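You operate a simulated robot arm through the tools that you are given. There is no shell and no other tool. Be economical: measure what you need, move in short steps, check, and stop when the job is done.

The job below is to be done with a simulated two-armed robot. You get a single attempt, and the scene is never put back.

TASK
Gauge the stand flange and shim it by the figure shown.
Fine: hold the bar while its slider runs across; free the foot clamp, push that shim home, lock the clamp again. Where these are worked on the way, their far stop is far enough and under half their travel is too little: foot clamp.

It is judged by the outcome, as a careful person would: the job done as asked, and still so three seconds after it is handed in. It fails if anything else is knocked over, pushed out of place, dropped, spilled or broken.

THE ROBOT
Two 6-joint arms with two-finger parallel grippers on one trunk, on a base that drives. Base frame: it is fixed to the floor where the robot stands at the start and does not move with it; the origin is under the middle of the robot, x ahead of it, y to its left, z up. Readings come in mm, rad, newtons and seconds.
The left shoulder is at the start at [70, 166, 1419], the right one opposite. Places, roughly: bar slider [500, -100, 900]; foot clamp [500, -200, 900]; shim one [300, 100, 800]; shim three [300, -100, 800]; shim two [300, 0, 800]. Payload 3.91 kg a hand.
The tool frame of a hand sits at the grasp point between the pads (the TCP): z along the fingers, y along the line on which they close. The tips reach 30 mm beyond it. The gripper opens to 110 mm. The fingers are 20 mm wide and 10 mm thick; the gripper's body (48 by 112 mm) begins 55 mm behind the TCP.
Orientation is told as [roll, pitch, yaw] about the base's x, y, z axes, in that order, counted from this pose: with the fingers straight down and closing along the base's y, the tool's x points along the base's -x, its y along +y and its z along -z.

THE INTERFACE
- The arms move only by the tool arm_command. It takes "left_deltas", "right_deltas" or both (then of equal length, played together; a hand with none holds still); each is a list of rows, each a list of 6 numbers: the shift along the base's x, y, z in mm, then the turn, a rotation vector about the base's x, y, z in rad. In form: [[dx, dy, dz, rx, ry, rz], ...]. A call has 1 to 12 rows; each row shifts and turns the commanded pose from where the row before left it. "left_fingers" and "right_fingers" are, for a hand that has rows, the finger opening in mm, from 0 to 110, set as the call begins (left out, the last holds). A row lasts 0.2 s, in which the tool goes at most 50 mm and 0.15 rad; a call with a longer step from one row to the next is refused whole, and so is a gripper value outside its range. A pose out of reach is approached as far as the arm can. The call stops where the force on the tool passes 50 N (or 10 N more than at its start, if that is more) or the arm is blocked; 0.2 s more then pass. The fingers move at their own pace (about 108 mm/s each) and stop on an object; they squeeze with about 36 N. The grip force told is the motor's: it shows also when the fingers shut on nothing. Time passes only in rows, and 0.2 s behind the last, so rows that do not move let the fingers close. It gives the time, the measured TCP pose, the force on the tool (base axes), the opening and the grip force at its end, in the units of the frame above (readings bear some noise), with the torque about the TCP (base axes, N m) and any sound that the robot's microphone picked up.
- Cameras (640 x 400 px; columns grow to the right, rows downward): "scene" is now at [117.3, -7.2, 1615.3]; the picture's right is [-0.12, -0.99, 0.00], its down [-0.85, 0.10, -0.52] and it looks along [0.52, -0.06, -0.85] (base axes); focal length 261 px, centre (320, 200). "left" rides on the left gripper at [77, -7, -115] in its tool frame; the picture's right is [0.09, 1.00, 0.00], its down [-0.80, 0.07, -0.59] and it looks along [-0.59, 0.05, 0.80] (tool axes); focal length 270 px, centre (320, 200). "right" rides on the right gripper at [77, 7, -114] in its tool frame; the picture's right is [-0.09, 1.00, 0.00], its down [-0.80, -0.07, -0.59] and it looks along [-0.59, -0.05, 0.80] (tool axes); focal length 270 px, centre (320, 200). There is no depth. A picture from a camera that has moved, and an enlarged one, comes with that camera's place and axes in the base frame and with its lens.
- get_image(camera): a new picture of that camera. It takes no simulated time.
- lift_body(by): slides the trunk up (or, below 0, down) by that many mm; the arms and the scene camera ride with it, the base frame stays. It gives what a move gives, with no picture.
- roll_base(legs): drives the robot by 1 to 6 legs, each [ahead, left, turn to the left] in mm, mm and rad, along the robot's own axes; the way and the turn of a leg run together, so that a leg with both is an arc; at most 1500 mm and 3.142 rad a leg. The arms and the cameras ride along, it lands a little off, and it stops where it bumps. It gives what a move gives.
- turn_head(pan, tilt): turns the head with the scene camera to pan (to the left, within 1.501 rad either way) and tilt (down, from -0.506 to 1.204), counted from straight ahead of the robot. It gives what a move gives.
- zoom(camera, box): a new picture of the part [left, top, right, bottom] of that camera's present view, enlarged. It takes no simulated time.
- hand_in(): hands the job in; it is judged then, once.

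Work in short steps. Places have to be worked out from the pictures, the camera data and where the tool is seen: move nearer, look again, correct. Check each grasp and each placing, and mend what went wrong. You have 120 turns and 88 pictures in all, those below and enlarged ones among them. Open the grippers and draw the arms clear of the work before you hand the job in, unless the task says otherwise; then end with one line.

The tools are called after "Emit:" as name(argument=value, ...) on one line, values as JSON. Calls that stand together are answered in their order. arm_command: Moves the arms, as the interface text tells. Its arguments: {"type":"object","properties":{"left_deltas":{"type":"array"},"left_fingers":{"type":"number"},"right_deltas":{"type":"array"},"right_fingers":{"type":"number"}},"required":[]} The other tools are called the same way: lift_body (by) slides the trunk up or down; roll_base (legs) drives the base; turn_head (pan, tilt) turns the head that bears the scene camera; get_image (camera) takes a picture; zoom (camera, box) takes an enlarged picture of a part of a camera's view; hand_in () hands the job in.

At the start:

```text
time_s: 0.0
left_tcp_pos: [671.2, 174.0, 1000.0]
left_tcp_rot: [0.0, -0.001, -0.001]
left_wrist_force: [-0.5, -0.3, -0.7]
left_wrist_torque: [0.02, -0.01, 0.01]
left_width: 110.0
left_grasp_force: 0.0
right_tcp_pos: [552.4, -372.6, 999.6]
right_tcp_rot: [0.001, 0.0, -0.001]
right_wrist_force: [-1.0, -0.3, 0.1]
right_wrist_torque: [0.0, 0.04, 0.05]
right_width: 109.9
right_grasp_force: 0.1
trunk travel left (down, up): [-914.0, 26.0]
robot x, y, heading: [-0.9, 0.3, -0.001]
head pan, tilt: [-0.117, 1.023]
```

scene: 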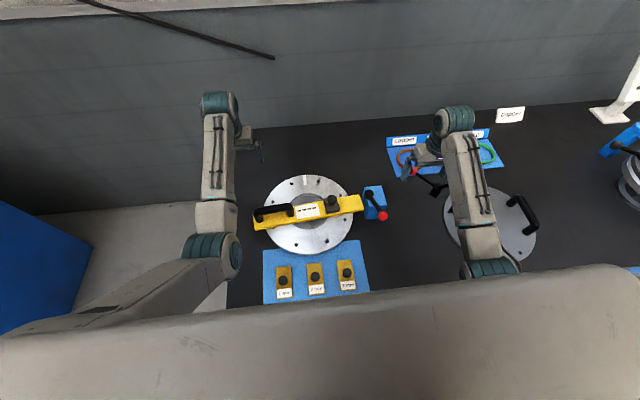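
right: 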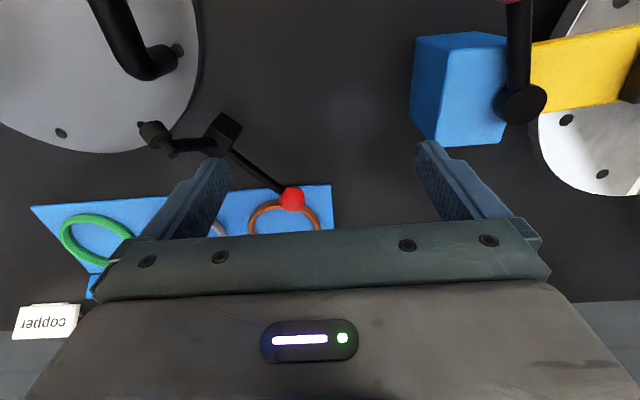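
left: 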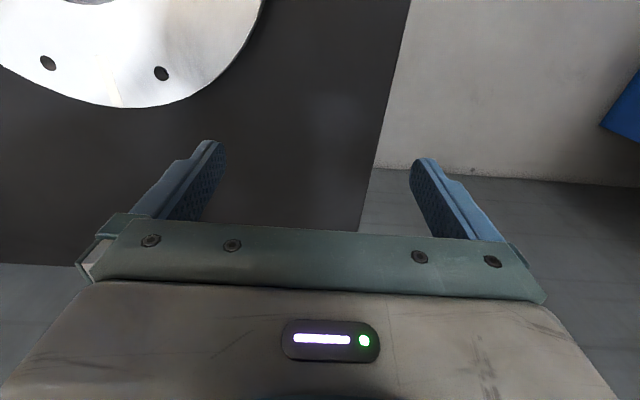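

The gauge bar, the clamp and the shims are in the scene view; I zoom in on them for details.

Emit:
zoom(camera="scene", box=[240, 165, 400, 265])

Emit:
zoom(camera="scene", box=[250, 230, 378, 310])

```text
4.00 times, centred on (320, 215) of scene
camera zoom: at [117.3, -7.2, 1615.3], right [-0.12, -0.99, 0.0], down [-0.85, 0.1, -0.52], along [0.52, -0.06, -0.85], focal length 1046 px, centre (320, 140)
```

zoom: 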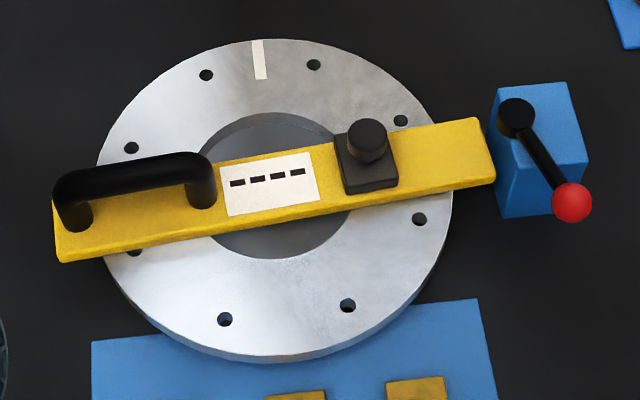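

```text
5.00 times, centred on (314, 270) of scene
camera zoom: at [117.3, -7.2, 1615.3], right [-0.12, -0.99, 0.0], down [-0.85, 0.1, -0.52], along [0.52, -0.06, -0.85], focal length 1307 px, centre (350, -150)
```

zoom: 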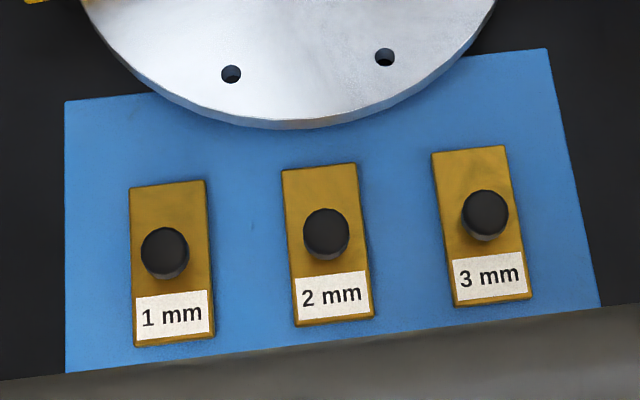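

The bar runs nearly along y, with its handle near [510, 83] and the slider knob near [520, -90]. I bring both hands up and over the bar, turned so that they close across it and their cameras face each other along it.

Emit:
arm_command(left_deltas=[[-14.5, -8, 8, 0, 0, -0.1427], [-14.5, -8, 8, 0, 0, -0.1427], [-14.5, -8, 8, 0, 0, -0.1427], [-14.5, -8, 8, 0, 0, -0.1427], [-14.5, -8, 8, 0, 0, -0.1427], [-14.5, -8, 8, 0, 0, -0.1427], [-14.5, -8, 8, 0, 0, -0.1427], [-14.5, -8, 8, 0, 0, -0.1427], [-14.5, -8, 8, 0, 0, -0.1427], [-14.5, -8, 8, 0, 0, -0.1427], [-14.5, -8, 8, 0, 0, -0.1427]], right_deltas=[[-2, 14, 8, 0, 0, 0.1427], [-2, 14, 8, 0, 0, 0.1427], [-2, 14, 8, 0, 0, 0.1427], [-2, 14, 8, 0, 0, 0.1427], [-2, 14, 8, 0, 0, 0.1427], [-2, 14, 8, 0, 0, 0.1427], [-2, 14, 8, 0, 0, 0.1427], [-2, 14, 8, 0, 0, 0.1427], [-2, 14, 8, 0, 0, 0.1427], [-2, 14, 8, 0, 0, 0.1427], [-2, 14, 8, 0, 0, 0.1427]])

```text
time_s: 2.2
left_tcp_pos: [602.3, 162.2, 1060.7]
left_tcp_rot: [0.137, 0.105, -1.328]
left_wrist_force: [-0.4, 0.0, 0.1]
left_wrist_torque: [-0.03, -0.04, -0.01]
left_width: 109.6
left_grasp_force: 0.1
left hand out of reach, approached as far as the arm can: row 4, 5, 6, 7, 8, 9, 10
right_tcp_pos: [564.3, -254.3, 987.9]
right_tcp_rot: [-0.004, -0.002, 1.394]
right_wrist_force: [-0.7, 0.3, -0.1]
right_wrist_torque: [0.04, -0.01, -0.01]
right_width: 110.2
right_grasp_force: 0.0
right hand out of reach, approached as far as the arm can: row 1, 2, 3, 4, 5, 6, 7, 8, 9, 10
trunk travel left (down, up): [-914.0, 26.0]
robot x, y, heading: [1.3, 0.9, 0.001]
head pan, tilt: [-0.117, 1.023]
stopped in row 10 (left hand): the arm was blocked; the commanded pose is now the measured one
```

The arms cannot reach that high with the tool turned, so I bring them lower while straightening them.

Emit:
arm_command(left_deltas=[[-10, -8, -15, -0.034, 0.027, -0.06], [-10, -8, -15, -0.034, 0.027, -0.06], [-10, -8, -15, -0.034, 0.027, -0.06], [-10, -8, -15, -0.034, 0.027, -0.06]], right_deltas=[[-5, 10, 0, 0, 0, 0.044], [-5, 10, 0, 0, 0, 0.044], [-5, 10, 0, 0, 0, 0.044], [-5, 10, 0, 0, 0, 0.044]])

```text
time_s: 3.4
left_tcp_pos: [573.3, 149.3, 1008.0]
left_tcp_rot: [0.038, 0.02, -1.563]
left_wrist_force: [0.9, -0.9, -0.4]
left_wrist_torque: [0.0, 0.01, -0.01]
left_width: 110.1
left_grasp_force: 0.0
right_tcp_pos: [546.4, -214.6, 981.2]
right_tcp_rot: [-0.008, 0.001, 1.571]
right_wrist_force: [0.1, -0.4, -0.6]
right_wrist_torque: [0.0, 0.02, 0.04]
right_width: 110.1
right_grasp_force: 0.2
right hand out of reach, approached as far as the arm can: row 3
trunk travel left (down, up): [-914.0, 26.0]
robot x, y, heading: [-2.4, -3.5, -0.001]
head pan, tilt: [-0.117, 1.023]
stopped in row 4 (left hand): the arm was blocked; the commanded pose is now the measured one
```

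The left arm says it is blocked again, so I look before going on.

Emit:
get_image(camera="scene")

Emit:
get_image(camera="left")

Emit:
get_image(camera="right")

```text
82 pictures are left
camera scene: at [117.3, -7.2, 1615.3], right [-0.12, -0.99, 0.0], down [-0.85, 0.1, -0.52], along [0.52, -0.06, -0.85], focal length 261 px, centre (320, 200)
```

scene: 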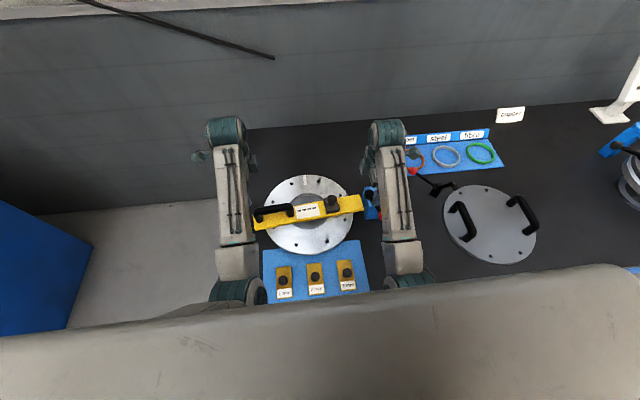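

```text
81 pictures are left
camera left: at [561.2, 223.4, 1124.4], right [0.99, 0.09, 0.04], down [0.05, -0.81, 0.58], along [0.09, -0.58, -0.81], focal length 270 px, centre (320, 200)
```

left: 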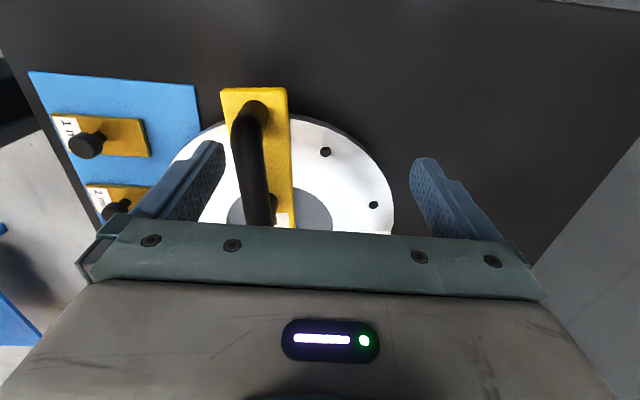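

```text
80 pictures are left
camera right: at [539.6, -291.9, 1095.3], right [-1.0, 0.09, -0.01], down [0.07, 0.8, 0.6], along [0.06, 0.59, -0.8], focal length 270 px, centre (320, 200)
```

right: 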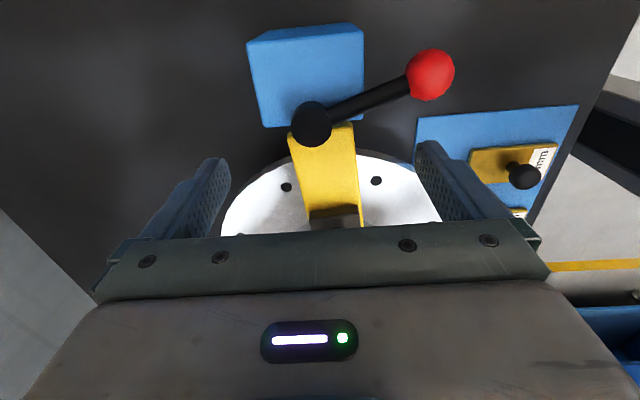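

Nothing is touching; it's just the arm's limit up high. By triangulation the handle is at about [526, 85, 920], the bar top at z≈876, the lever ball at [472, -245, 904] and its pivot at [553, -220, 914]. I move the left hand over the handle and down a bit.

Emit:
arm_command(left_deltas=[[-6, -8, -12, -0.005, 0.009, 0.03], [-10, -12, -8, -0.005, 0.009, 0.03], [-10, -14, -6, -0.005, 0.009, 0.03], [-10, -15, -4, -0.005, 0.009, 0.023], [-10, -15, 0, 0, 0, 0]])

Emit:
get_image(camera="left")

```text
time_s: 4.6
left_tcp_pos: [537.4, 176.5, 967.9]
left_tcp_rot: [0.035, 0.148, -1.408]
left_wrist_force: [-0.5, -0.6, 0.2]
left_wrist_torque: [-0.05, 0.0, 0.0]
left_width: 110.1
left_grasp_force: 0.0
right_tcp_pos: [546.2, -213.5, 981.9]
right_tcp_rot: [-0.005, -0.001, 1.571]
right_wrist_force: [-0.2, -1.0, 0.2]
right_wrist_torque: [0.0, 0.01, 0.01]
right_width: 110.0
right_grasp_force: 0.1
trunk travel left (down, up): [-914.0, 26.0]
robot x, y, heading: [0.4, 3.0, -0.0]
head pan, tilt: [-0.117, 1.023]
stopped in row 5 (left hand): the arm was blocked; the commanded pose is now the measured one
```

```text
79 pictures are left
camera left: at [517.7, 232.1, 1092.2], right [0.97, 0.24, 0.05], down [0.19, -0.86, 0.47], along [0.15, -0.45, -0.88], focal length 270 px, centre (320, 200)
```

left: 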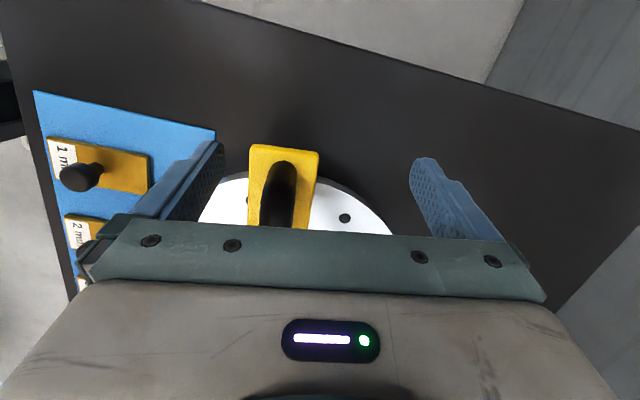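

The left wrist seems to be at a limit with this yaw. I unwind it to yaw 0 and move inward to see whether position or yaw is what limits it.

Emit:
arm_command(left_deltas=[[0, 0, 5, -0.145, 0.01, 0], [0, 0, 2, 0, 0, 0.141], [0, 0, 2, 0, 0, 0.141], [0, 0, 2, 0, 0, 0.141], [0, 0, 2, 0, 0, 0.141], [0, 0, 0, 0, 0, 0.141], [0, -10, 0, 0, 0, 0.141], [0, -20, 0, 0, 0, 0.141], [0, -20, 0, 0, 0, 0.141], [0, -20, 0, 0, 0, 0.141], [0, -20, 0, 0, 0, 0.141]])

```text
time_s: 7.1
left_tcp_pos: [540.3, 169.8, 972.9]
left_tcp_rot: [0.145, -0.012, 0.037]
left_wrist_force: [-12.4, -15.3, 54.2]
left_wrist_torque: [-3.88, 0.8, -0.77]
left_width: 110.3
left_grasp_force: 0.0
right_tcp_pos: [540.2, -218.2, 984.0]
right_tcp_rot: [-0.012, -0.005, 1.57]
right_wrist_force: [0.2, -0.2, -0.3]
right_wrist_torque: [0.0, 0.04, -0.06]
right_width: 110.0
right_grasp_force: 0.0
trunk travel left (down, up): [-914.0, 26.0]
robot x, y, heading: [-0.1, 0.1, 0.001]
head pan, tilt: [-0.117, 1.023]
stopped in row 11 (left hand): the arm was blocked; the commanded pose is now the measured one
```

There is a real force this time (54 N), so I look again.

Emit:
get_image(camera="scene")

Emit:
get_image(camera="left")

```text
78 pictures are left
camera scene: at [108.4, -11.7, 1616.7], right [-0.12, -0.99, 0.0], down [-0.84, 0.1, -0.53], along [0.52, -0.06, -0.85], focal length 261 px, centre (320, 200)
```

scene: 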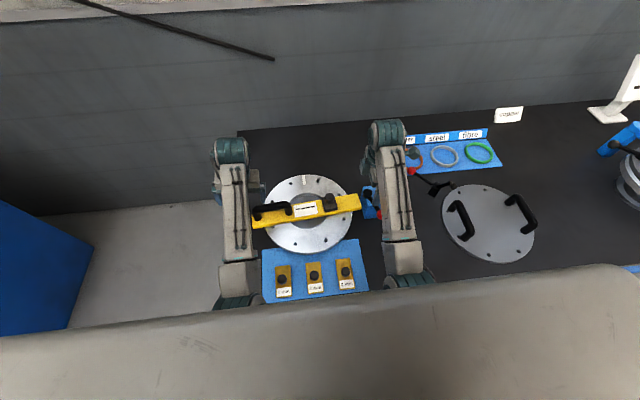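

```text
77 pictures are left
camera left: at [463.0, 142.2, 1084.6], right [-0.13, 0.98, 0.14], down [0.79, 0.01, 0.61], along [0.6, 0.19, -0.78], focal length 270 px, centre (320, 200)
```

left: 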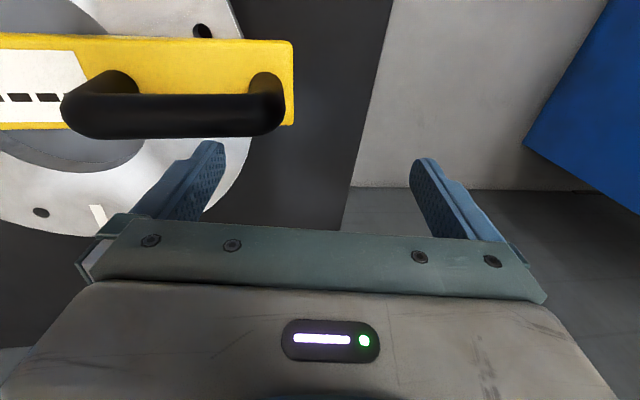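

The elbows are folded low because the targets are too near the body. I move the left hand outward, then back the base by about 130 mm so the arms work more stretched.

Emit:
arm_command(left_deltas=[[5, 25, 5, -0.07, 0, 0], [15, 25, 5, -0.07, 0, 0], [20, 20, 5, 0, 0, 0], [30, 0, 5, 0, 0, 0]])

Emit:
roll_base(legs=[[-130, 0, 0]])

```text
time_s: 8.1
left_tcp_pos: [620.2, 240.9, 982.6]
left_tcp_rot: [0.006, 0.003, 0.04]
left_wrist_force: [-0.5, -0.2, -0.4]
left_wrist_torque: [-0.02, 0.06, 0.01]
left_width: 109.8
left_grasp_force: 0.0
right_tcp_pos: [549.3, -214.5, 980.6]
right_tcp_rot: [-0.004, -0.001, 1.572]
right_wrist_force: [0.4, 0.5, -0.1]
right_wrist_torque: [-0.01, 0.0, 0.0]
right_width: 110.2
right_grasp_force: 0.2
trunk travel left (down, up): [-914.0, 26.0]
robot x, y, heading: [1.1, 2.7, 0.001]
head pan, tilt: [-0.117, 1.023]
```

```text
time_s: 9.3
left_tcp_pos: [490.9, 243.9, 983.8]
left_tcp_rot: [0.005, 0.004, 0.043]
left_wrist_force: [0.8, -0.3, -0.4]
left_wrist_torque: [0.02, 0.01, 0.03]
left_width: 110.2
left_grasp_force: 0.0
right_tcp_pos: [421.2, -212.2, 980.0]
right_tcp_rot: [-0.005, -0.003, 1.576]
right_wrist_force: [0.1, -0.2, 0.0]
right_wrist_torque: [0.01, -0.02, 0.01]
right_width: 110.1
right_grasp_force: 0.0
trunk travel left (down, up): [-914.0, 26.0]
robot x, y, heading: [-130.3, 1.3, 0.008]
head pan, tilt: [-0.117, 1.023]
```

Now I rotate the left hand to yaw −1.45 near [560, 170, 985], staying over free space.

Emit:
arm_command(left_deltas=[[6, -6, 0, 0, 0, -0.1357], [6, -6, 0, 0, 0, -0.1357], [6, -6, 0, 0, 0, -0.1357], [6, -6, 0, 0, 0, -0.1357], [6, -6, 0, 0, 0, -0.1357], [6, -6, 0, 0, 0, -0.1357], [3, -6, 0, 0, 0, -0.1357], [0, -9, 0, 0, 0, -0.1357], [0, -13, 0, 0, 0, -0.1357], [0, -13, 0, 0, 0, -0.1357], [0, -13, 0, 0, 0, -0.1357]], right_deltas=[[7, 0, 0, 0, 0, 0.03], [7, 0, 0, 0, 0, 0.03], [7, 0, 0, 0, 0, 0.03], [7, 0, 0, 0, 0, 0.03], [7, 0, 0, 0, 0, 0], [7, 0, 0, 0, 0, 0], [7, 0, 0, 0, 0, 0], [7, 0, 0, 0, 0, 0], [7, 0, 0, 0, 0, 0], [7, 0, 0, 0, 0, 0], [7, 0, 0, 0, 0, 0]])

Emit:
get_image(camera="left")

Emit:
get_image(camera="scene")

```text
time_s: 11.7
left_tcp_pos: [530.2, 154.3, 986.4]
left_tcp_rot: [0.005, 0.003, -1.452]
left_wrist_force: [0.3, 0.2, 0.4]
left_wrist_torque: [0.0, -0.05, 0.0]
left_width: 110.2
left_grasp_force: 0.1
right_tcp_pos: [496.8, -212.2, 980.9]
right_tcp_rot: [-0.007, -0.003, 1.697]
right_wrist_force: [-0.3, 0.8, -0.8]
right_wrist_torque: [0.01, 0.03, -0.05]
right_width: 110.1
right_grasp_force: 0.0
trunk travel left (down, up): [-914.0, 26.0]
robot x, y, heading: [-127.0, -2.9, 0.002]
head pan, tilt: [-0.117, 1.023]
```

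```text
76 pictures are left
camera left: at [512.9, 227.9, 1100.6], right [0.98, 0.2, 0.0], down [0.16, -0.79, 0.59], along [0.13, -0.58, -0.8], focal length 270 px, centre (320, 200)
```

left: 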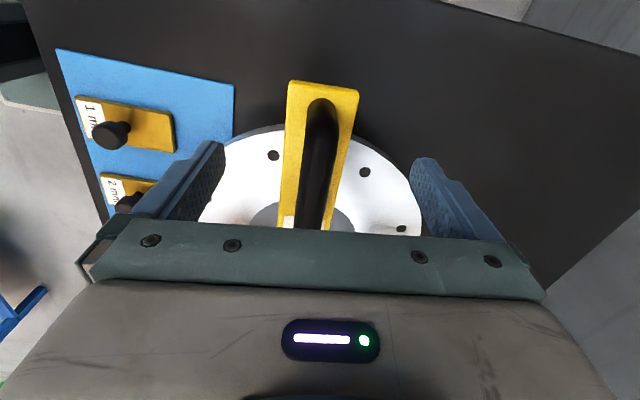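

```text
75 pictures are left
camera scene: at [-9.6, -7.7, 1615.3], right [-0.11, -0.99, 0.0], down [-0.85, 0.1, -0.52], along [0.52, -0.06, -0.85], focal length 261 px, centre (320, 200)
```

scene: 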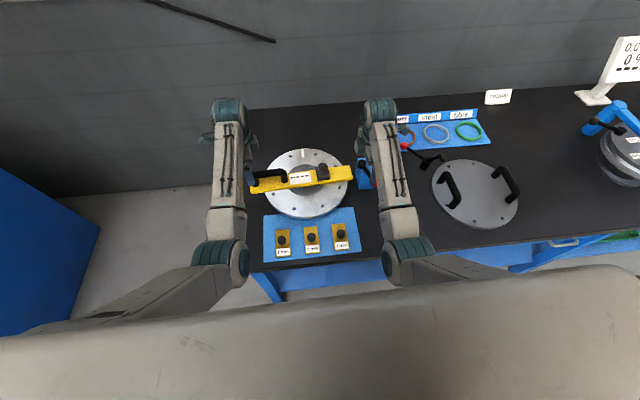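

The yaw works now and the handle is centred between the fingers; extending the line puts the handle's middle at about [538, 85]. I move over it and down to z≈945, then look.

Emit:
arm_command(left_deltas=[[2, -17, 0, 0, 0, 0], [2, -17, 0, 0, 0, 0], [2, -17, 0, 0, 0, 0], [2, -18, 0, 0, 0, 0], [0, 0, -20, 0, 0, 0], [0, 0, -20, 0, 0, 0]])

Emit:
get_image(camera="left")

Emit:
zoom(camera="scene", box=[560, 30, 640, 80])

```text
time_s: 13.1
left_tcp_pos: [536.2, 85.3, 942.7]
left_tcp_rot: [0.005, 0.0, -1.45]
left_wrist_force: [-0.4, -0.1, 0.2]
left_wrist_torque: [0.01, 0.01, 0.01]
left_width: 110.1
left_grasp_force: 0.0
right_tcp_pos: [497.0, -212.1, 981.1]
right_tcp_rot: [-0.007, 0.001, 1.698]
right_wrist_force: [0.0, -0.1, 0.0]
right_wrist_torque: [-0.01, -0.04, -0.04]
right_width: 110.2
right_grasp_force: 0.0
trunk travel left (down, up): [-914.0, 26.0]
robot x, y, heading: [-128.3, 0.2, 0.008]
head pan, tilt: [-0.117, 1.023]
```

```text
74 pictures are left
camera left: at [519.9, 158.9, 1058.3], right [0.98, 0.21, 0.0], down [0.16, -0.79, 0.59], along [0.13, -0.58, -0.8], focal length 270 px, centre (320, 200)
```

left: 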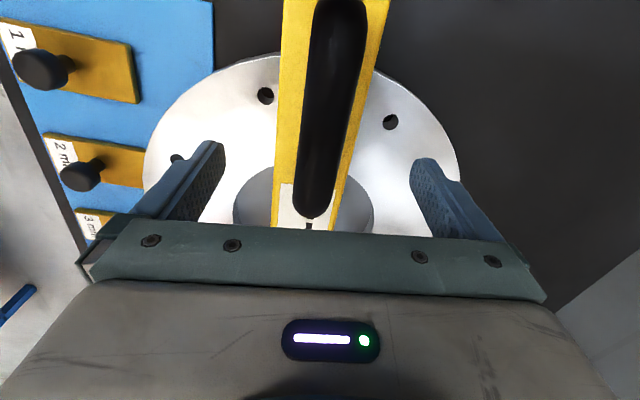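

```text
8.00 times, centred on (600, 55) of scene
camera zoom: at [-9.9, -6.2, 1615.3], right [-0.11, -0.99, 0.0], down [-0.85, 0.1, -0.52], along [0.52, -0.06, -0.85], focal length 2091 px, centre (-1920, 1360)
```

zoom: 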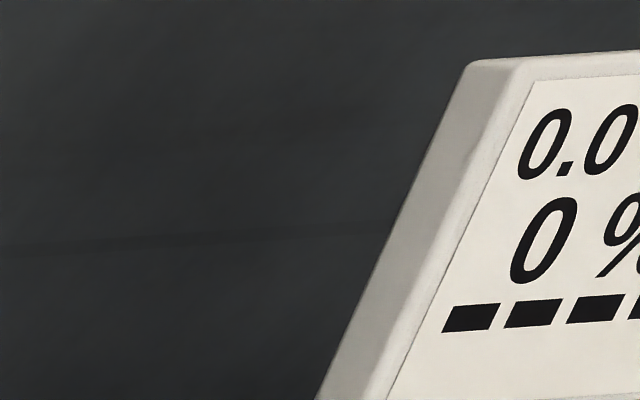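

The other display belongs to another station. The handle spans about y 45–150, its middle at [535, 97], so I correct for that, descend to z≈920 and then close.

Emit:
arm_command(left_deltas=[[-1, 12, 0, 0, 0, -0.035], [0, 0, -12, 0, 0, 0], [0, 0, -11, 0, 0, 0]])

Emit:
arm_command(left_deltas=[[0, 0, 0, 0, 0, 0], [0, 0, 0, 0, 0, 0], [0, 0, 0, 0, 0, 0]], left_fingers=45)

Emit:
get_image(camera="left")

```text
time_s: 13.9
left_tcp_pos: [534.2, 95.5, 920.1]
left_tcp_rot: [0.007, 0.001, -1.485]
left_wrist_force: [0.0, 0.1, 0.5]
left_wrist_torque: [0.0, 0.04, -0.02]
left_width: 110.2
left_grasp_force: 0.1
right_tcp_pos: [495.6, -211.8, 981.1]
right_tcp_rot: [-0.007, -0.001, 1.697]
right_wrist_force: [-0.5, -0.1, 0.0]
right_wrist_torque: [0.02, -0.02, 0.02]
right_width: 110.1
right_grasp_force: 0.1
trunk travel left (down, up): [-914.0, 26.0]
robot x, y, heading: [-128.3, -4.9, 0.01]
head pan, tilt: [-0.117, 1.023]
```

```text
time_s: 14.7
left_tcp_pos: [535.1, 96.3, 922.3]
left_tcp_rot: [0.004, 0.001, -1.488]
left_wrist_force: [0.1, 0.0, 0.1]
left_wrist_torque: [-0.02, -0.02, 0.0]
left_width: 44.9
left_grasp_force: 0.0
right_tcp_pos: [496.0, -211.4, 979.8]
right_tcp_rot: [-0.006, -0.003, 1.696]
right_wrist_force: [0.0, -0.1, -1.0]
right_wrist_torque: [0.03, 0.0, 0.0]
right_width: 110.1
right_grasp_force: 0.0
trunk travel left (down, up): [-914.0, 26.0]
robot x, y, heading: [-127.6, -2.8, 0.007]
head pan, tilt: [-0.117, 1.023]
```

```text
72 pictures are left
camera left: at [520.2, 171.0, 1035.9], right [0.98, 0.17, 0.01], down [0.14, -0.79, 0.59], along [0.11, -0.58, -0.8], focal length 270 px, centre (320, 200)
```

left: 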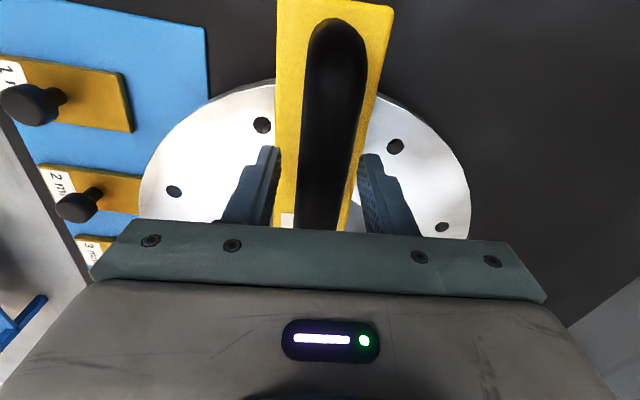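

The handle sits about 4 mm to +x of the finger centre, so I shift and then close softly on it.

Emit:
arm_command(left_deltas=[[4, 0, 0, 0, 0, 0], [0, 0, 0, 0, 0, 0]])

Emit:
arm_command(left_deltas=[[0, 0, 0, 0, 0, 0], [0, 0, 0, 0, 0, 0], [0, 0, 0, 0, 0, 0]], left_fingers=0)

Emit:
get_image(camera="right")

Emit:
get_image(camera="left")

```text
time_s: 15.3
left_tcp_pos: [539.4, 95.6, 920.9]
left_tcp_rot: [0.004, 0.0, -1.485]
left_wrist_force: [0.1, -1.4, -0.7]
left_wrist_torque: [0.0, -0.01, 0.0]
left_width: 45.0
left_grasp_force: 0.0
right_tcp_pos: [496.3, -211.2, 981.6]
right_tcp_rot: [-0.006, -0.002, 1.696]
right_wrist_force: [0.5, 0.1, 0.6]
right_wrist_torque: [-0.01, -0.03, 0.0]
right_width: 109.8
right_grasp_force: 0.1
trunk travel left (down, up): [-914.0, 26.0]
robot x, y, heading: [-126.7, 1.2, 0.006]
head pan, tilt: [-0.117, 1.023]
```

```text
time_s: 16.1
left_tcp_pos: [538.2, 95.5, 921.3]
left_tcp_rot: [0.005, 0.002, -1.484]
left_wrist_force: [-0.8, 0.3, 0.0]
left_wrist_torque: [-0.22, 0.27, -0.43]
left_width: 25.8
left_grasp_force: 36.2
right_tcp_pos: [495.2, -210.9, 981.3]
right_tcp_rot: [-0.006, 0.0, 1.695]
right_wrist_force: [-0.2, -0.1, 0.2]
right_wrist_torque: [-0.01, 0.0, 0.01]
right_width: 110.3
right_grasp_force: 0.1
trunk travel left (down, up): [-914.0, 26.0]
robot x, y, heading: [-123.6, -0.7, 0.001]
head pan, tilt: [-0.117, 1.023]
```

```text
71 pictures are left
camera right: at [498.8, -289.8, 1095.1], right [-1.0, -0.04, -0.01], down [-0.03, 0.8, 0.6], along [-0.02, 0.6, -0.8], focal length 270 px, centre (320, 200)
```

right: 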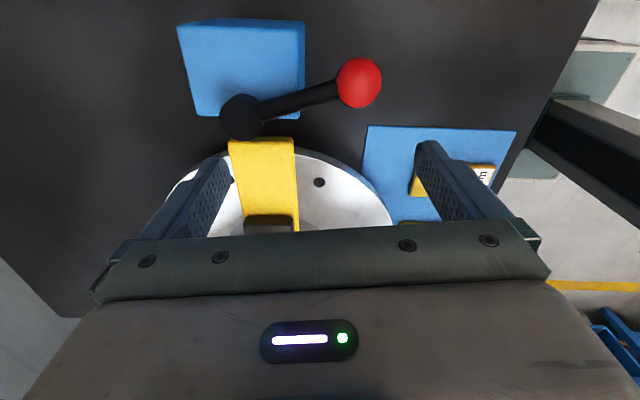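

```text
70 pictures are left
camera left: at [524.6, 170.0, 1035.5], right [0.98, 0.17, 0.01], down [0.14, -0.79, 0.59], along [0.11, -0.58, -0.8], focal length 270 px, centre (320, 200)
```

left: 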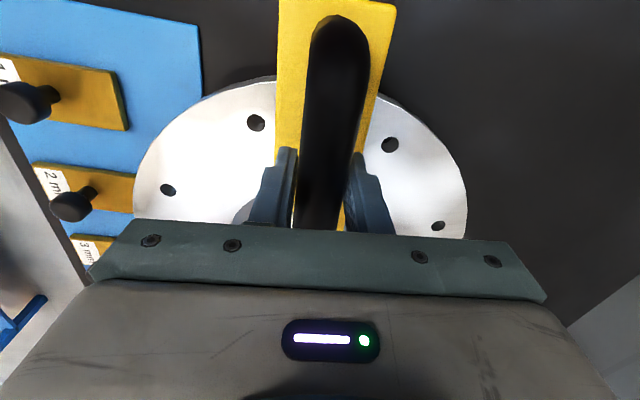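

The handle is held (25.8 mm, 36 N). Now I bring the right hand along the bar for a closer view of the slider knob.

Emit:
arm_command(right_deltas=[[12, 12, 0, 0, 0, 0], [12, 13, 0, 0, 0, 0], [12, 13, 0, 0, 0, 0], [9, 12, 0, 0, 0, 0], [0, 10, 0, 0, 0, 0]])

Emit:
get_image(camera="right")

Emit:
zoom(camera="scene", box=[240, 140, 400, 240])

```text
time_s: 17.3
left_tcp_pos: [538.2, 95.9, 919.6]
left_tcp_rot: [0.005, 0.002, -1.485]
left_wrist_force: [-0.3, 2.0, 1.7]
left_wrist_torque: [0.21, 0.27, -0.1]
left_width: 24.9
left_grasp_force: 35.9
right_tcp_pos: [541.4, -151.8, 982.0]
right_tcp_rot: [-0.006, 0.0, 1.695]
right_wrist_force: [0.4, -0.4, 0.2]
right_wrist_torque: [-0.03, -0.04, 0.01]
right_width: 110.2
right_grasp_force: 0.0
trunk travel left (down, up): [-914.0, 26.0]
robot x, y, heading: [-129.9, -1.8, 0.006]
head pan, tilt: [-0.117, 1.023]
```

```text
69 pictures are left
camera right: at [544.3, -229.3, 1095.8], right [-1.0, -0.04, -0.01], down [-0.03, 0.8, 0.6], along [-0.02, 0.6, -0.8], focal length 270 px, centre (320, 200)
```

right: 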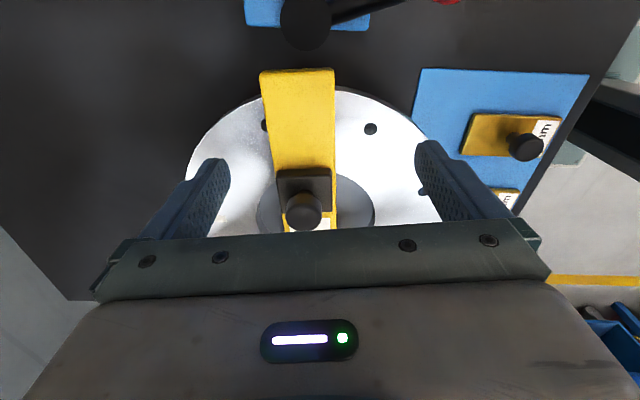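

```text
4.00 times, centred on (320, 190) of scene
camera zoom: at [-10.4, -6.6, 1615.3], right [-0.11, -0.99, 0.0], down [-0.85, 0.1, -0.52], along [0.52, -0.06, -0.85], focal length 1046 px, centre (320, 240)
```

zoom: 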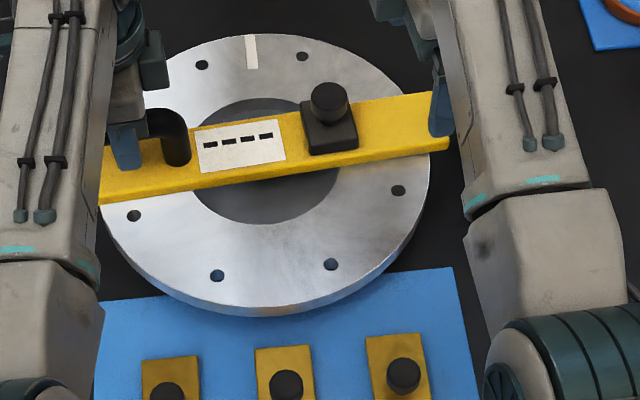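

The knob triangulates to about [553, -90], its top near z 928, with the bar at a yaw of about 1.64. I move over it and down to z≈955 for a check.

Emit:
arm_command(right_deltas=[[3, 15, 0, 0, 0, -0.027], [3, 15, 0, 0, 0, -0.028], [3, 16, 0, 0, 0, 0], [3, 16, 0, 0, 0, 0], [0, 0, -14, 0, 0, 0], [0, 0, -13, 0, 0, 0]], right_fingers=70)

Emit:
get_image(camera="right")

```text
time_s: 18.7
left_tcp_pos: [537.8, 96.0, 920.5]
left_tcp_rot: [0.006, 0.001, -1.487]
left_wrist_force: [0.6, 0.8, 0.2]
left_wrist_torque: [0.22, 0.22, -0.2]
left_width: 24.7
left_grasp_force: 36.2
right_tcp_pos: [554.7, -91.5, 956.0]
right_tcp_rot: [-0.008, -0.001, 1.642]
right_wrist_force: [-0.2, 0.8, 0.6]
right_wrist_torque: [0.03, -0.02, 0.03]
right_width: 70.2
right_grasp_force: 0.0
trunk travel left (down, up): [-914.0, 26.0]
robot x, y, heading: [-127.6, 1.5, 0.005]
head pan, tilt: [-0.117, 1.023]
```

```text
67 pictures are left
camera right: at [553.8, -168.6, 1069.0], right [-1.0, 0.02, -0.01], down [0.01, 0.8, 0.6], along [0.02, 0.6, -0.8], focal length 270 px, centre (320, 200)
```

right: 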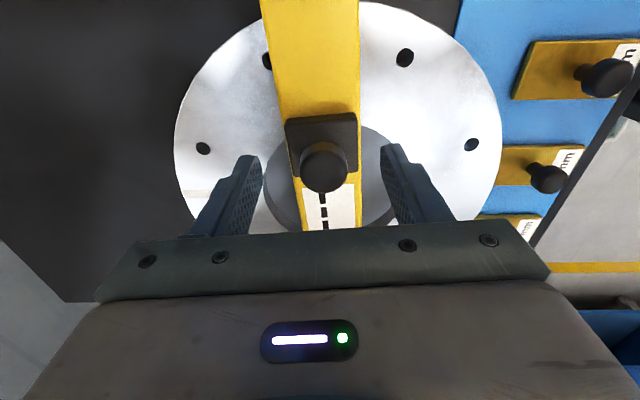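

The knob is nearly centred: I shift 3 mm to +y and 1 mm to −x, descend to z≈933 and close.

Emit:
arm_command(right_deltas=[[-1.5, 3, -12, 0, 0, 0], [0, 0, -11, 0, 0, 0]])

Emit:
arm_command(right_deltas=[[0, 0, 0, 0, 0, 0], [0, 0, 0, 0, 0, 0], [0, 0, 0, 0, 0, 0]], right_fingers=0)

Emit:
get_image(camera="right")

```text
time_s: 19.3
left_tcp_pos: [539.2, 95.4, 920.6]
left_tcp_rot: [0.005, 0.003, -1.485]
left_wrist_force: [-0.1, 0.6, 0.9]
left_wrist_torque: [0.03, 0.25, -0.18]
left_width: 25.2
left_grasp_force: 35.9
right_tcp_pos: [554.9, -87.0, 931.4]
right_tcp_rot: [-0.007, -0.002, 1.639]
right_wrist_force: [-0.4, 0.3, 0.0]
right_wrist_torque: [-0.02, 0.02, 0.01]
right_width: 70.1
right_grasp_force: 0.1
trunk travel left (down, up): [-914.0, 26.0]
robot x, y, heading: [-127.1, -3.1, 0.005]
head pan, tilt: [-0.117, 1.023]
```

```text
time_s: 20.1
left_tcp_pos: [538.3, 95.2, 919.4]
left_tcp_rot: [0.006, 0.001, -1.486]
left_wrist_force: [-3.1, 0.0, 2.4]
left_wrist_torque: [0.06, -0.14, -0.4]
left_width: 25.2
left_grasp_force: 36.7
right_tcp_pos: [554.2, -88.6, 931.1]
right_tcp_rot: [-0.006, -0.002, 1.641]
right_wrist_force: [3.1, 0.1, 0.0]
right_wrist_torque: [0.01, 0.34, -0.09]
right_width: 30.9
right_grasp_force: 35.8
trunk travel left (down, up): [-914.0, 26.0]
robot x, y, heading: [-125.1, 0.3, 0.005]
head pan, tilt: [-0.117, 1.023]
```

```text
66 pictures are left
camera right: at [552.5, -166.1, 1045.4], right [-1.0, 0.02, -0.01], down [0.01, 0.8, 0.6], along [0.02, 0.6, -0.8], focal length 270 px, centre (320, 200)
```

right: 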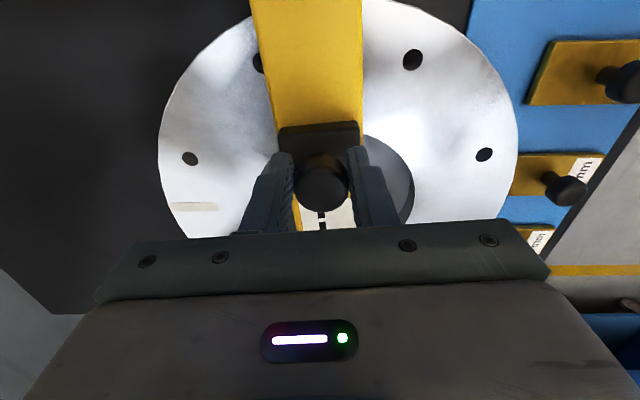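

The knob is held. I run the slider along the bar towards its free end (−y) in small steps while the left hand holds the handle.

Emit:
arm_command(right_deltas=[[0.3, -5, 0, 0, 0, 0], [0.5, -7, 0, 0, 0, 0], [0.5, -7, 0, 0, 0, 0], [0.5, -7, 0, 0, 0, 0]])

Emit:
get_image(camera="right")

Emit:
zoom(camera="scene", box=[240, 140, 400, 240])

```text
time_s: 21.1
left_tcp_pos: [537.9, 93.5, 919.4]
left_tcp_rot: [0.005, 0.001, -1.485]
left_wrist_force: [-7.1, -2.9, 6.1]
left_wrist_torque: [-1.06, -0.07, -0.89]
left_width: 24.9
left_grasp_force: 36.1
right_tcp_pos: [553.9, -114.2, 931.3]
right_tcp_rot: [-0.008, -0.003, 1.642]
right_wrist_force: [5.3, 2.9, 0.5]
right_wrist_torque: [0.95, 0.33, -0.12]
right_width: 30.9
right_grasp_force: 36.4
trunk travel left (down, up): [-914.0, 26.0]
robot x, y, heading: [-126.6, 1.5, 0.003]
head pan, tilt: [-0.117, 1.023]
```

```text
65 pictures are left
camera right: at [552.8, -192.2, 1045.5], right [-1.0, 0.02, -0.01], down [0.01, 0.8, 0.6], along [0.02, 0.6, -0.8], focal length 270 px, centre (320, 200)
```

right: 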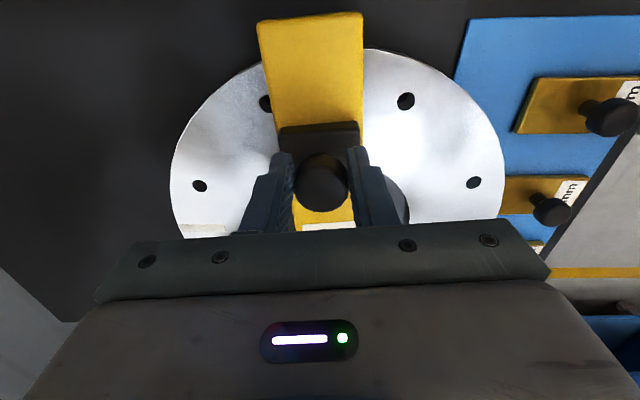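

```text
4.00 times, centred on (320, 190) of scene
camera zoom: at [-10.6, -7.4, 1615.4], right [-0.11, -0.99, 0.0], down [-0.85, 0.1, -0.52], along [0.52, -0.06, -0.85], focal length 1046 px, centre (320, 240)
```

zoom: 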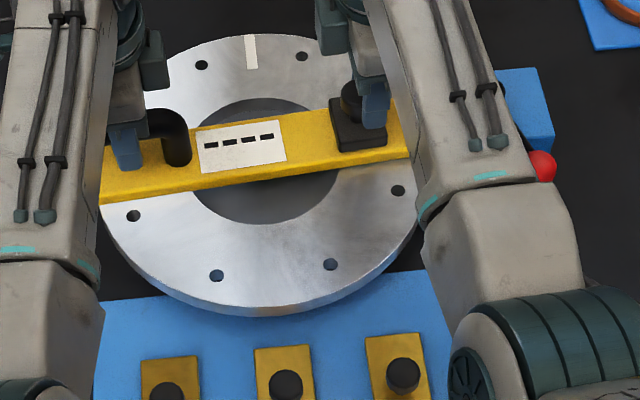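

The slider follows with little force. I continue to the end, leaning a bit more to +x to relieve the side load.

Emit:
arm_command(right_deltas=[[1.5, -7, 0, 0, 0, 0], [0.8, -7, 0, 0, 0, 0], [0.7, -7, 0, 0, 0, 0], [0.7, -7, 0, 0, 0, 0], [0.7, -7, 0, 0, 0, 0], [0.7, -7, 0, 0, 0, 0], [0.7, -7, 0, 0, 0, 0]])

Emit:
get_image(camera="right")

Emit:
zoom(camera="scene", box=[240, 140, 400, 240])

```text
time_s: 22.7
left_tcp_pos: [538.4, 95.5, 920.0]
left_tcp_rot: [0.004, -0.002, -1.486]
left_wrist_force: [2.7, -15.6, 0.1]
left_wrist_torque: [0.9, -0.05, 0.2]
left_width: 24.9
left_grasp_force: 36.6
right_tcp_pos: [561.3, -159.2, 931.7]
right_tcp_rot: [-0.008, -0.004, 1.642]
right_wrist_force: [-4.1, 17.1, 3.0]
right_wrist_torque: [0.01, 0.38, 0.04]
right_width: 31.0
right_grasp_force: 36.1
trunk travel left (down, up): [-914.0, 26.0]
robot x, y, heading: [-127.6, -1.5, 0.006]
head pan, tilt: [-0.117, 1.023]
```

```text
63 pictures are left
camera right: at [559.4, -237.9, 1045.2], right [-1.0, 0.02, -0.01], down [0.01, 0.8, 0.6], along [0.01, 0.6, -0.8], focal length 270 px, centre (320, 200)
```

right: 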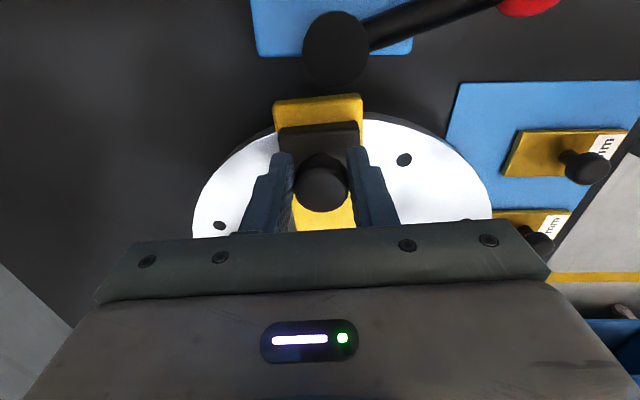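

```text
4.00 times, centred on (320, 190) of scene
camera zoom: at [-10.2, -6.1, 1615.3], right [-0.11, -0.99, 0.0], down [-0.85, 0.1, -0.52], along [0.52, -0.06, -0.85], focal length 1046 px, centre (320, 240)
```

zoom: 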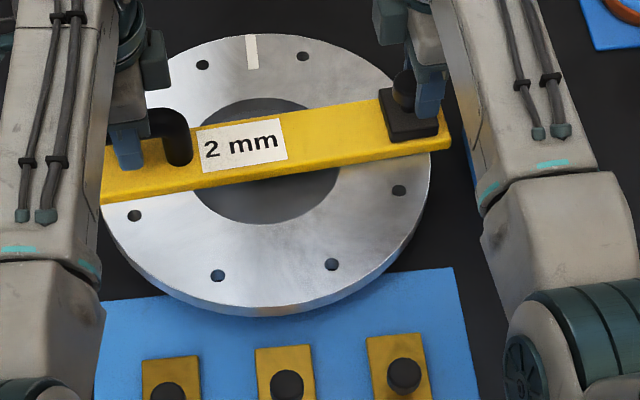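

The display reads 2 mm and the slider is at its stop. I relieve the push, release both hands and lift them straight up.

Emit:
arm_command(right_deltas=[[0, 3, 0, 0, 0, 0], [0, 0, 0, 0, 0, 0]])

Emit:
arm_command(right_deltas=[[0, 0, 0, 0, 0, 0], [0, 0, 0, 0, 0, 0], [0, 0, 15, 0, 0, 0], [0, 0, 20, 0, 0, 0], [0, 0, 20, 0, 0, 0]], right_fingers=75)

Emit:
arm_command(left_deltas=[[0, 0, 0, 0, 0, 0], [0, 0, 0, 0, 0, 0], [0, 0, 15, 0, 0, 0], [0, 0, 20, 0, 0, 0], [0, 0, 20, 0, 0, 0], [0, 20, 0, 0, 0, 0], [0, 30, 0, 0, 0, 0], [0, 30, 0, 0, 0, 0], [0, 30, 0, 0, 0, 0]], left_fingers=70)

Emit:
get_image(camera="scene")

Emit:
get_image(camera="right")

```text
time_s: 23.3
left_tcp_pos: [539.6, 94.4, 919.4]
left_tcp_rot: [0.004, -0.001, -1.486]
left_wrist_force: [-2.8, -13.6, 0.1]
left_wrist_torque: [-0.98, -0.21, -0.23]
left_width: 24.8
left_grasp_force: 35.8
right_tcp_pos: [559.8, -159.4, 930.9]
right_tcp_rot: [-0.007, 0.0, 1.641]
right_wrist_force: [1.8, 13.4, 0.7]
right_wrist_torque: [0.55, 0.28, -0.18]
right_width: 31.1
right_grasp_force: 35.6
trunk travel left (down, up): [-914.0, 26.0]
robot x, y, heading: [-127.6, -3.2, 0.004]
head pan, tilt: [-0.117, 1.023]
```

```text
time_s: 24.5
left_tcp_pos: [539.0, 95.5, 919.8]
left_tcp_rot: [0.005, 0.002, -1.486]
left_wrist_force: [0.8, 3.1, 1.8]
left_wrist_torque: [1.14, 0.26, -0.15]
left_width: 24.8
left_grasp_force: 36.2
right_tcp_pos: [560.9, -156.9, 987.3]
right_tcp_rot: [-0.008, -0.001, 1.64]
right_wrist_force: [1.0, -0.9, -0.1]
right_wrist_torque: [0.03, -0.01, -0.01]
right_width: 75.1
right_grasp_force: 0.0
trunk travel left (down, up): [-914.0, 26.0]
robot x, y, heading: [-127.2, 2.2, 0.005]
head pan, tilt: [-0.117, 1.023]
```

```text
time_s: 26.5
left_tcp_pos: [539.9, 207.1, 976.0]
left_tcp_rot: [0.005, 0.0, -1.484]
left_wrist_force: [-0.6, 0.3, 0.7]
left_wrist_torque: [0.01, 0.0, -0.01]
left_width: 69.8
left_grasp_force: 0.0
right_tcp_pos: [561.0, -156.8, 987.3]
right_tcp_rot: [-0.008, 0.001, 1.642]
right_wrist_force: [-0.2, 1.4, -0.1]
right_wrist_torque: [-0.05, 0.01, 0.03]
right_width: 75.0
right_grasp_force: 0.1
trunk travel left (down, up): [-914.0, 26.0]
robot x, y, heading: [-130.7, 1.5, 0.003]
head pan, tilt: [-0.117, 1.023]
```

```text
61 pictures are left
camera scene: at [-10.0, -4.9, 1615.3], right [-0.11, -0.99, 0.0], down [-0.85, 0.1, -0.52], along [0.52, -0.06, -0.85], focal length 261 px, centre (320, 200)
```

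scene: 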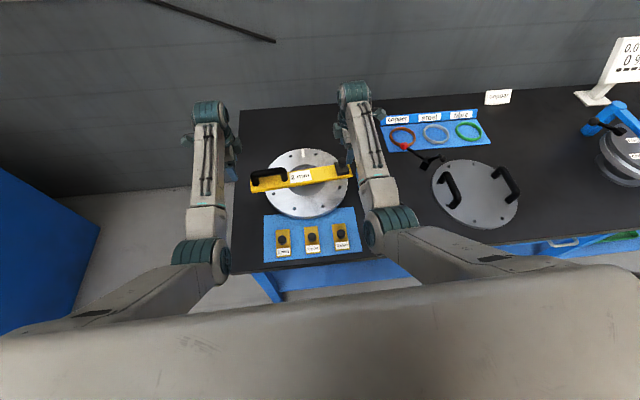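

```text
60 pictures are left
camera right: at [559.9, -235.0, 1100.9], right [-1.0, 0.02, -0.01], down [0.01, 0.8, 0.59], along [0.02, 0.59, -0.8], focal length 270 px, centre (320, 200)
```

right: 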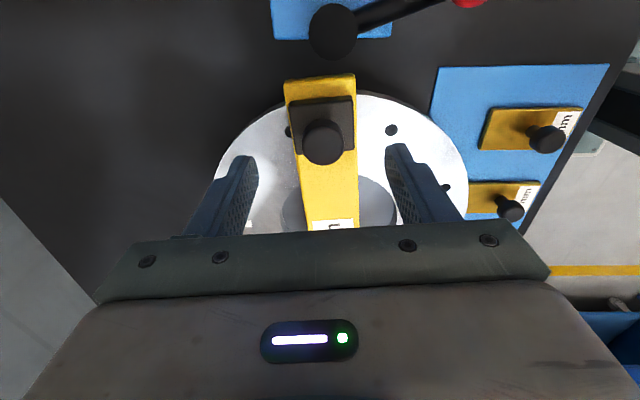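

Both parts are left in place and the display still shows 2 mm. I move the right hand back beside the clamp to view its lever closely.

Emit:
arm_command(right_deltas=[[-10, -20, 2, 0, 0, 0], [-15, -25, 0, 0, 0, 0], [-15, -25, 0, 0, 0, 0], [-10, -20, 0, 0, 0, 0]])

Emit:
zoom(camera="right", box=[180, 20, 500, 220])

Emit:
zoom(camera="scene", box=[320, 140, 400, 190])

```text
time_s: 27.5
left_tcp_pos: [538.1, 204.8, 976.2]
left_tcp_rot: [0.005, 0.001, -1.486]
left_wrist_force: [0.5, -0.2, 0.2]
left_wrist_torque: [0.01, -0.03, 0.03]
left_width: 70.0
left_grasp_force: 0.1
right_tcp_pos: [511.6, -250.0, 990.4]
right_tcp_rot: [-0.008, -0.002, 1.641]
right_wrist_force: [-0.4, 0.3, 0.9]
right_wrist_torque: [0.01, 0.0, 0.0]
right_width: 75.2
right_grasp_force: 0.0
trunk travel left (down, up): [-914.0, 26.0]
robot x, y, heading: [-127.1, 0.7, 0.001]
head pan, tilt: [-0.117, 1.023]
```

```text
2.00 times, centred on (340, 120) of right
camera zoom: at [509.6, -328.0, 1103.1], right [-1.0, 0.02, -0.01], down [0.01, 0.8, 0.6], along [0.02, 0.6, -0.8], focal length 541 px, centre (280, 360)
```

zoom: 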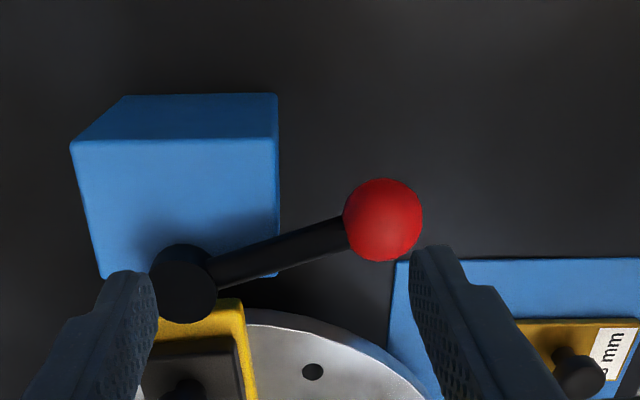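

```text
8.00 times, centred on (360, 165) of scene
camera zoom: at [-10.6, -8.3, 1615.4], right [-0.11, -0.99, 0.0], down [-0.85, 0.1, -0.52], along [0.52, -0.06, -0.85], focal length 2091 px, centre (0, 480)
```

zoom: 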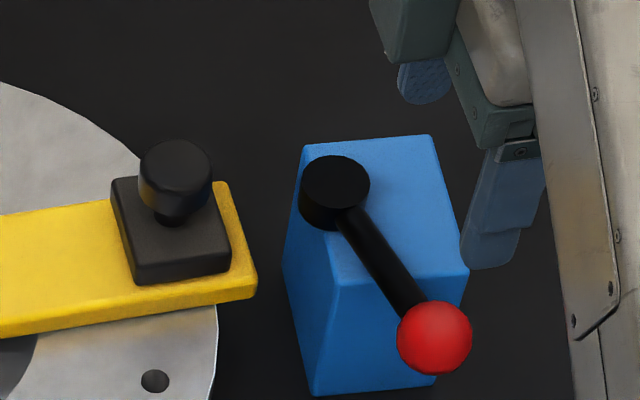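

The lever ball is at [473, -245, 904], the pivot at [552, -223], so a radius of 82 mm. The bar and slider block a swing towards +y, so freeing must be towards −y. I turn the right hand so that it closes tangentially (yaw 0.26) above the ball.

Emit:
arm_command(right_deltas=[[-4, 0.5, 0, 0, 0, -0.138], [-4, 0.5, 0, 0, 0, -0.138], [-4, 0.5, 0, 0, 0, -0.138], [-4, 0.5, 0, 0, 0, -0.138], [-4, 0.5, 0, 0, 0, -0.138], [-4, 0.5, 0, 0, 0, -0.138], [-4, 0.5, 0, 0, 0, -0.138], [-4, 0.5, 0, 0, 0, -0.138], [-4, 0.5, 0, 0, 0, -0.138], [-4, 0.5, 0, 0, 0, -0.138]])

Emit:
get_image(camera="right")

```text
time_s: 29.7
left_tcp_pos: [538.6, 204.7, 976.3]
left_tcp_rot: [0.005, 0.003, -1.486]
left_wrist_force: [0.1, -0.1, 0.0]
left_wrist_torque: [-0.02, 0.04, 0.0]
left_width: 70.1
left_grasp_force: 0.0
right_tcp_pos: [469.9, -244.0, 987.9]
right_tcp_rot: [-0.006, 0.0, 0.257]
right_wrist_force: [-0.3, 0.7, 0.2]
right_wrist_torque: [0.01, 0.0, 0.04]
right_width: 74.6
right_grasp_force: 0.0
trunk travel left (down, up): [-914.0, 26.0]
robot x, y, heading: [-127.4, -1.2, 0.006]
head pan, tilt: [-0.117, 1.023]
```

```text
57 pictures are left
camera right: at [395.2, -256.4, 1101.9], right [-0.17, 0.99, -0.01], down [0.79, 0.14, 0.6], along [0.59, 0.09, -0.8], focal length 270 px, centre (320, 200)
```

right: 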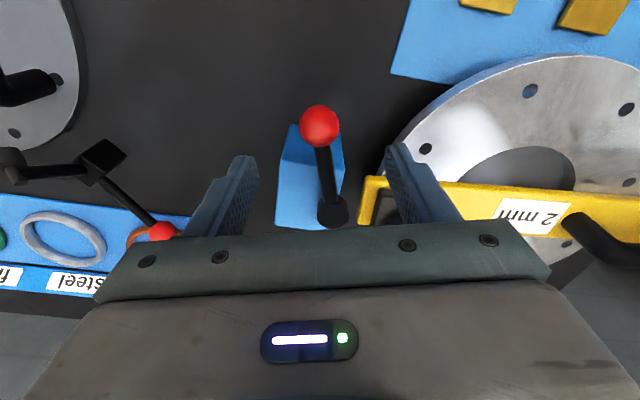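

The ball is centred under the hand. I descend to z≈914 and narrow the fingers to cage it.

Emit:
arm_command(right_deltas=[[0, -1, -20, 0, 0, 0], [0, 0, -20, 0, 0, 0], [0, 0, -18, 0, 0, 0], [0, 0, -16, 0, 0, 0]])

Emit:
arm_command(right_deltas=[[0, 0, 0, 0, 0, 0], [0, 0, 0, 0, 0, 0]], right_fingers=40)

Emit:
get_image(camera="right")

```text
time_s: 30.7
left_tcp_pos: [539.9, 205.8, 976.0]
left_tcp_rot: [0.005, 0.001, -1.486]
left_wrist_force: [1.0, -0.7, -0.5]
left_wrist_torque: [-0.03, 0.01, 0.01]
left_width: 69.8
left_grasp_force: 0.0
right_tcp_pos: [469.5, -245.4, 913.8]
right_tcp_rot: [-0.008, -0.002, 0.259]
right_wrist_force: [0.4, -0.1, -0.3]
right_wrist_torque: [-0.03, 0.01, 0.02]
right_width: 75.0
right_grasp_force: 0.0
trunk travel left (down, up): [-914.0, 26.0]
robot x, y, heading: [-127.2, -1.4, 0.006]
head pan, tilt: [-0.117, 1.023]
```

```text
time_s: 31.3
left_tcp_pos: [539.9, 205.3, 976.1]
left_tcp_rot: [0.006, 0.002, -1.485]
left_wrist_force: [-0.2, -0.3, -0.2]
left_wrist_torque: [0.0, 0.0, -0.01]
left_width: 70.3
left_grasp_force: 0.0
right_tcp_pos: [470.0, -244.7, 914.7]
right_tcp_rot: [-0.007, 0.0, 0.259]
right_wrist_force: [-0.1, 0.3, 0.0]
right_wrist_torque: [-0.02, 0.01, 0.04]
right_width: 39.9
right_grasp_force: 0.0
trunk travel left (down, up): [-914.0, 26.0]
robot x, y, heading: [-125.7, -0.2, 0.001]
head pan, tilt: [-0.117, 1.023]
```

```text
56 pictures are left
camera right: at [394.8, -257.9, 1027.7], right [-0.17, 0.99, -0.01], down [0.79, 0.14, 0.6], along [0.59, 0.1, -0.8], focal length 270 px, centre (320, 200)
```

right: 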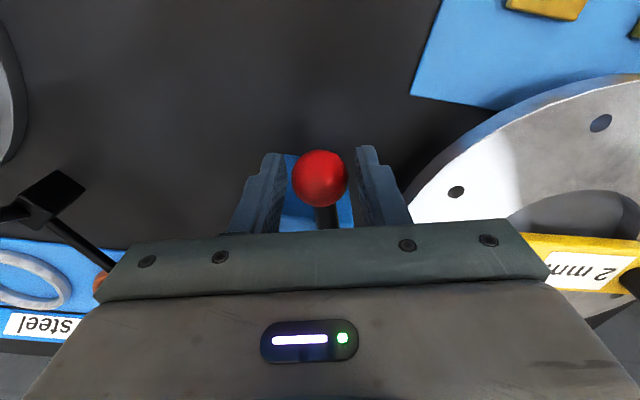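

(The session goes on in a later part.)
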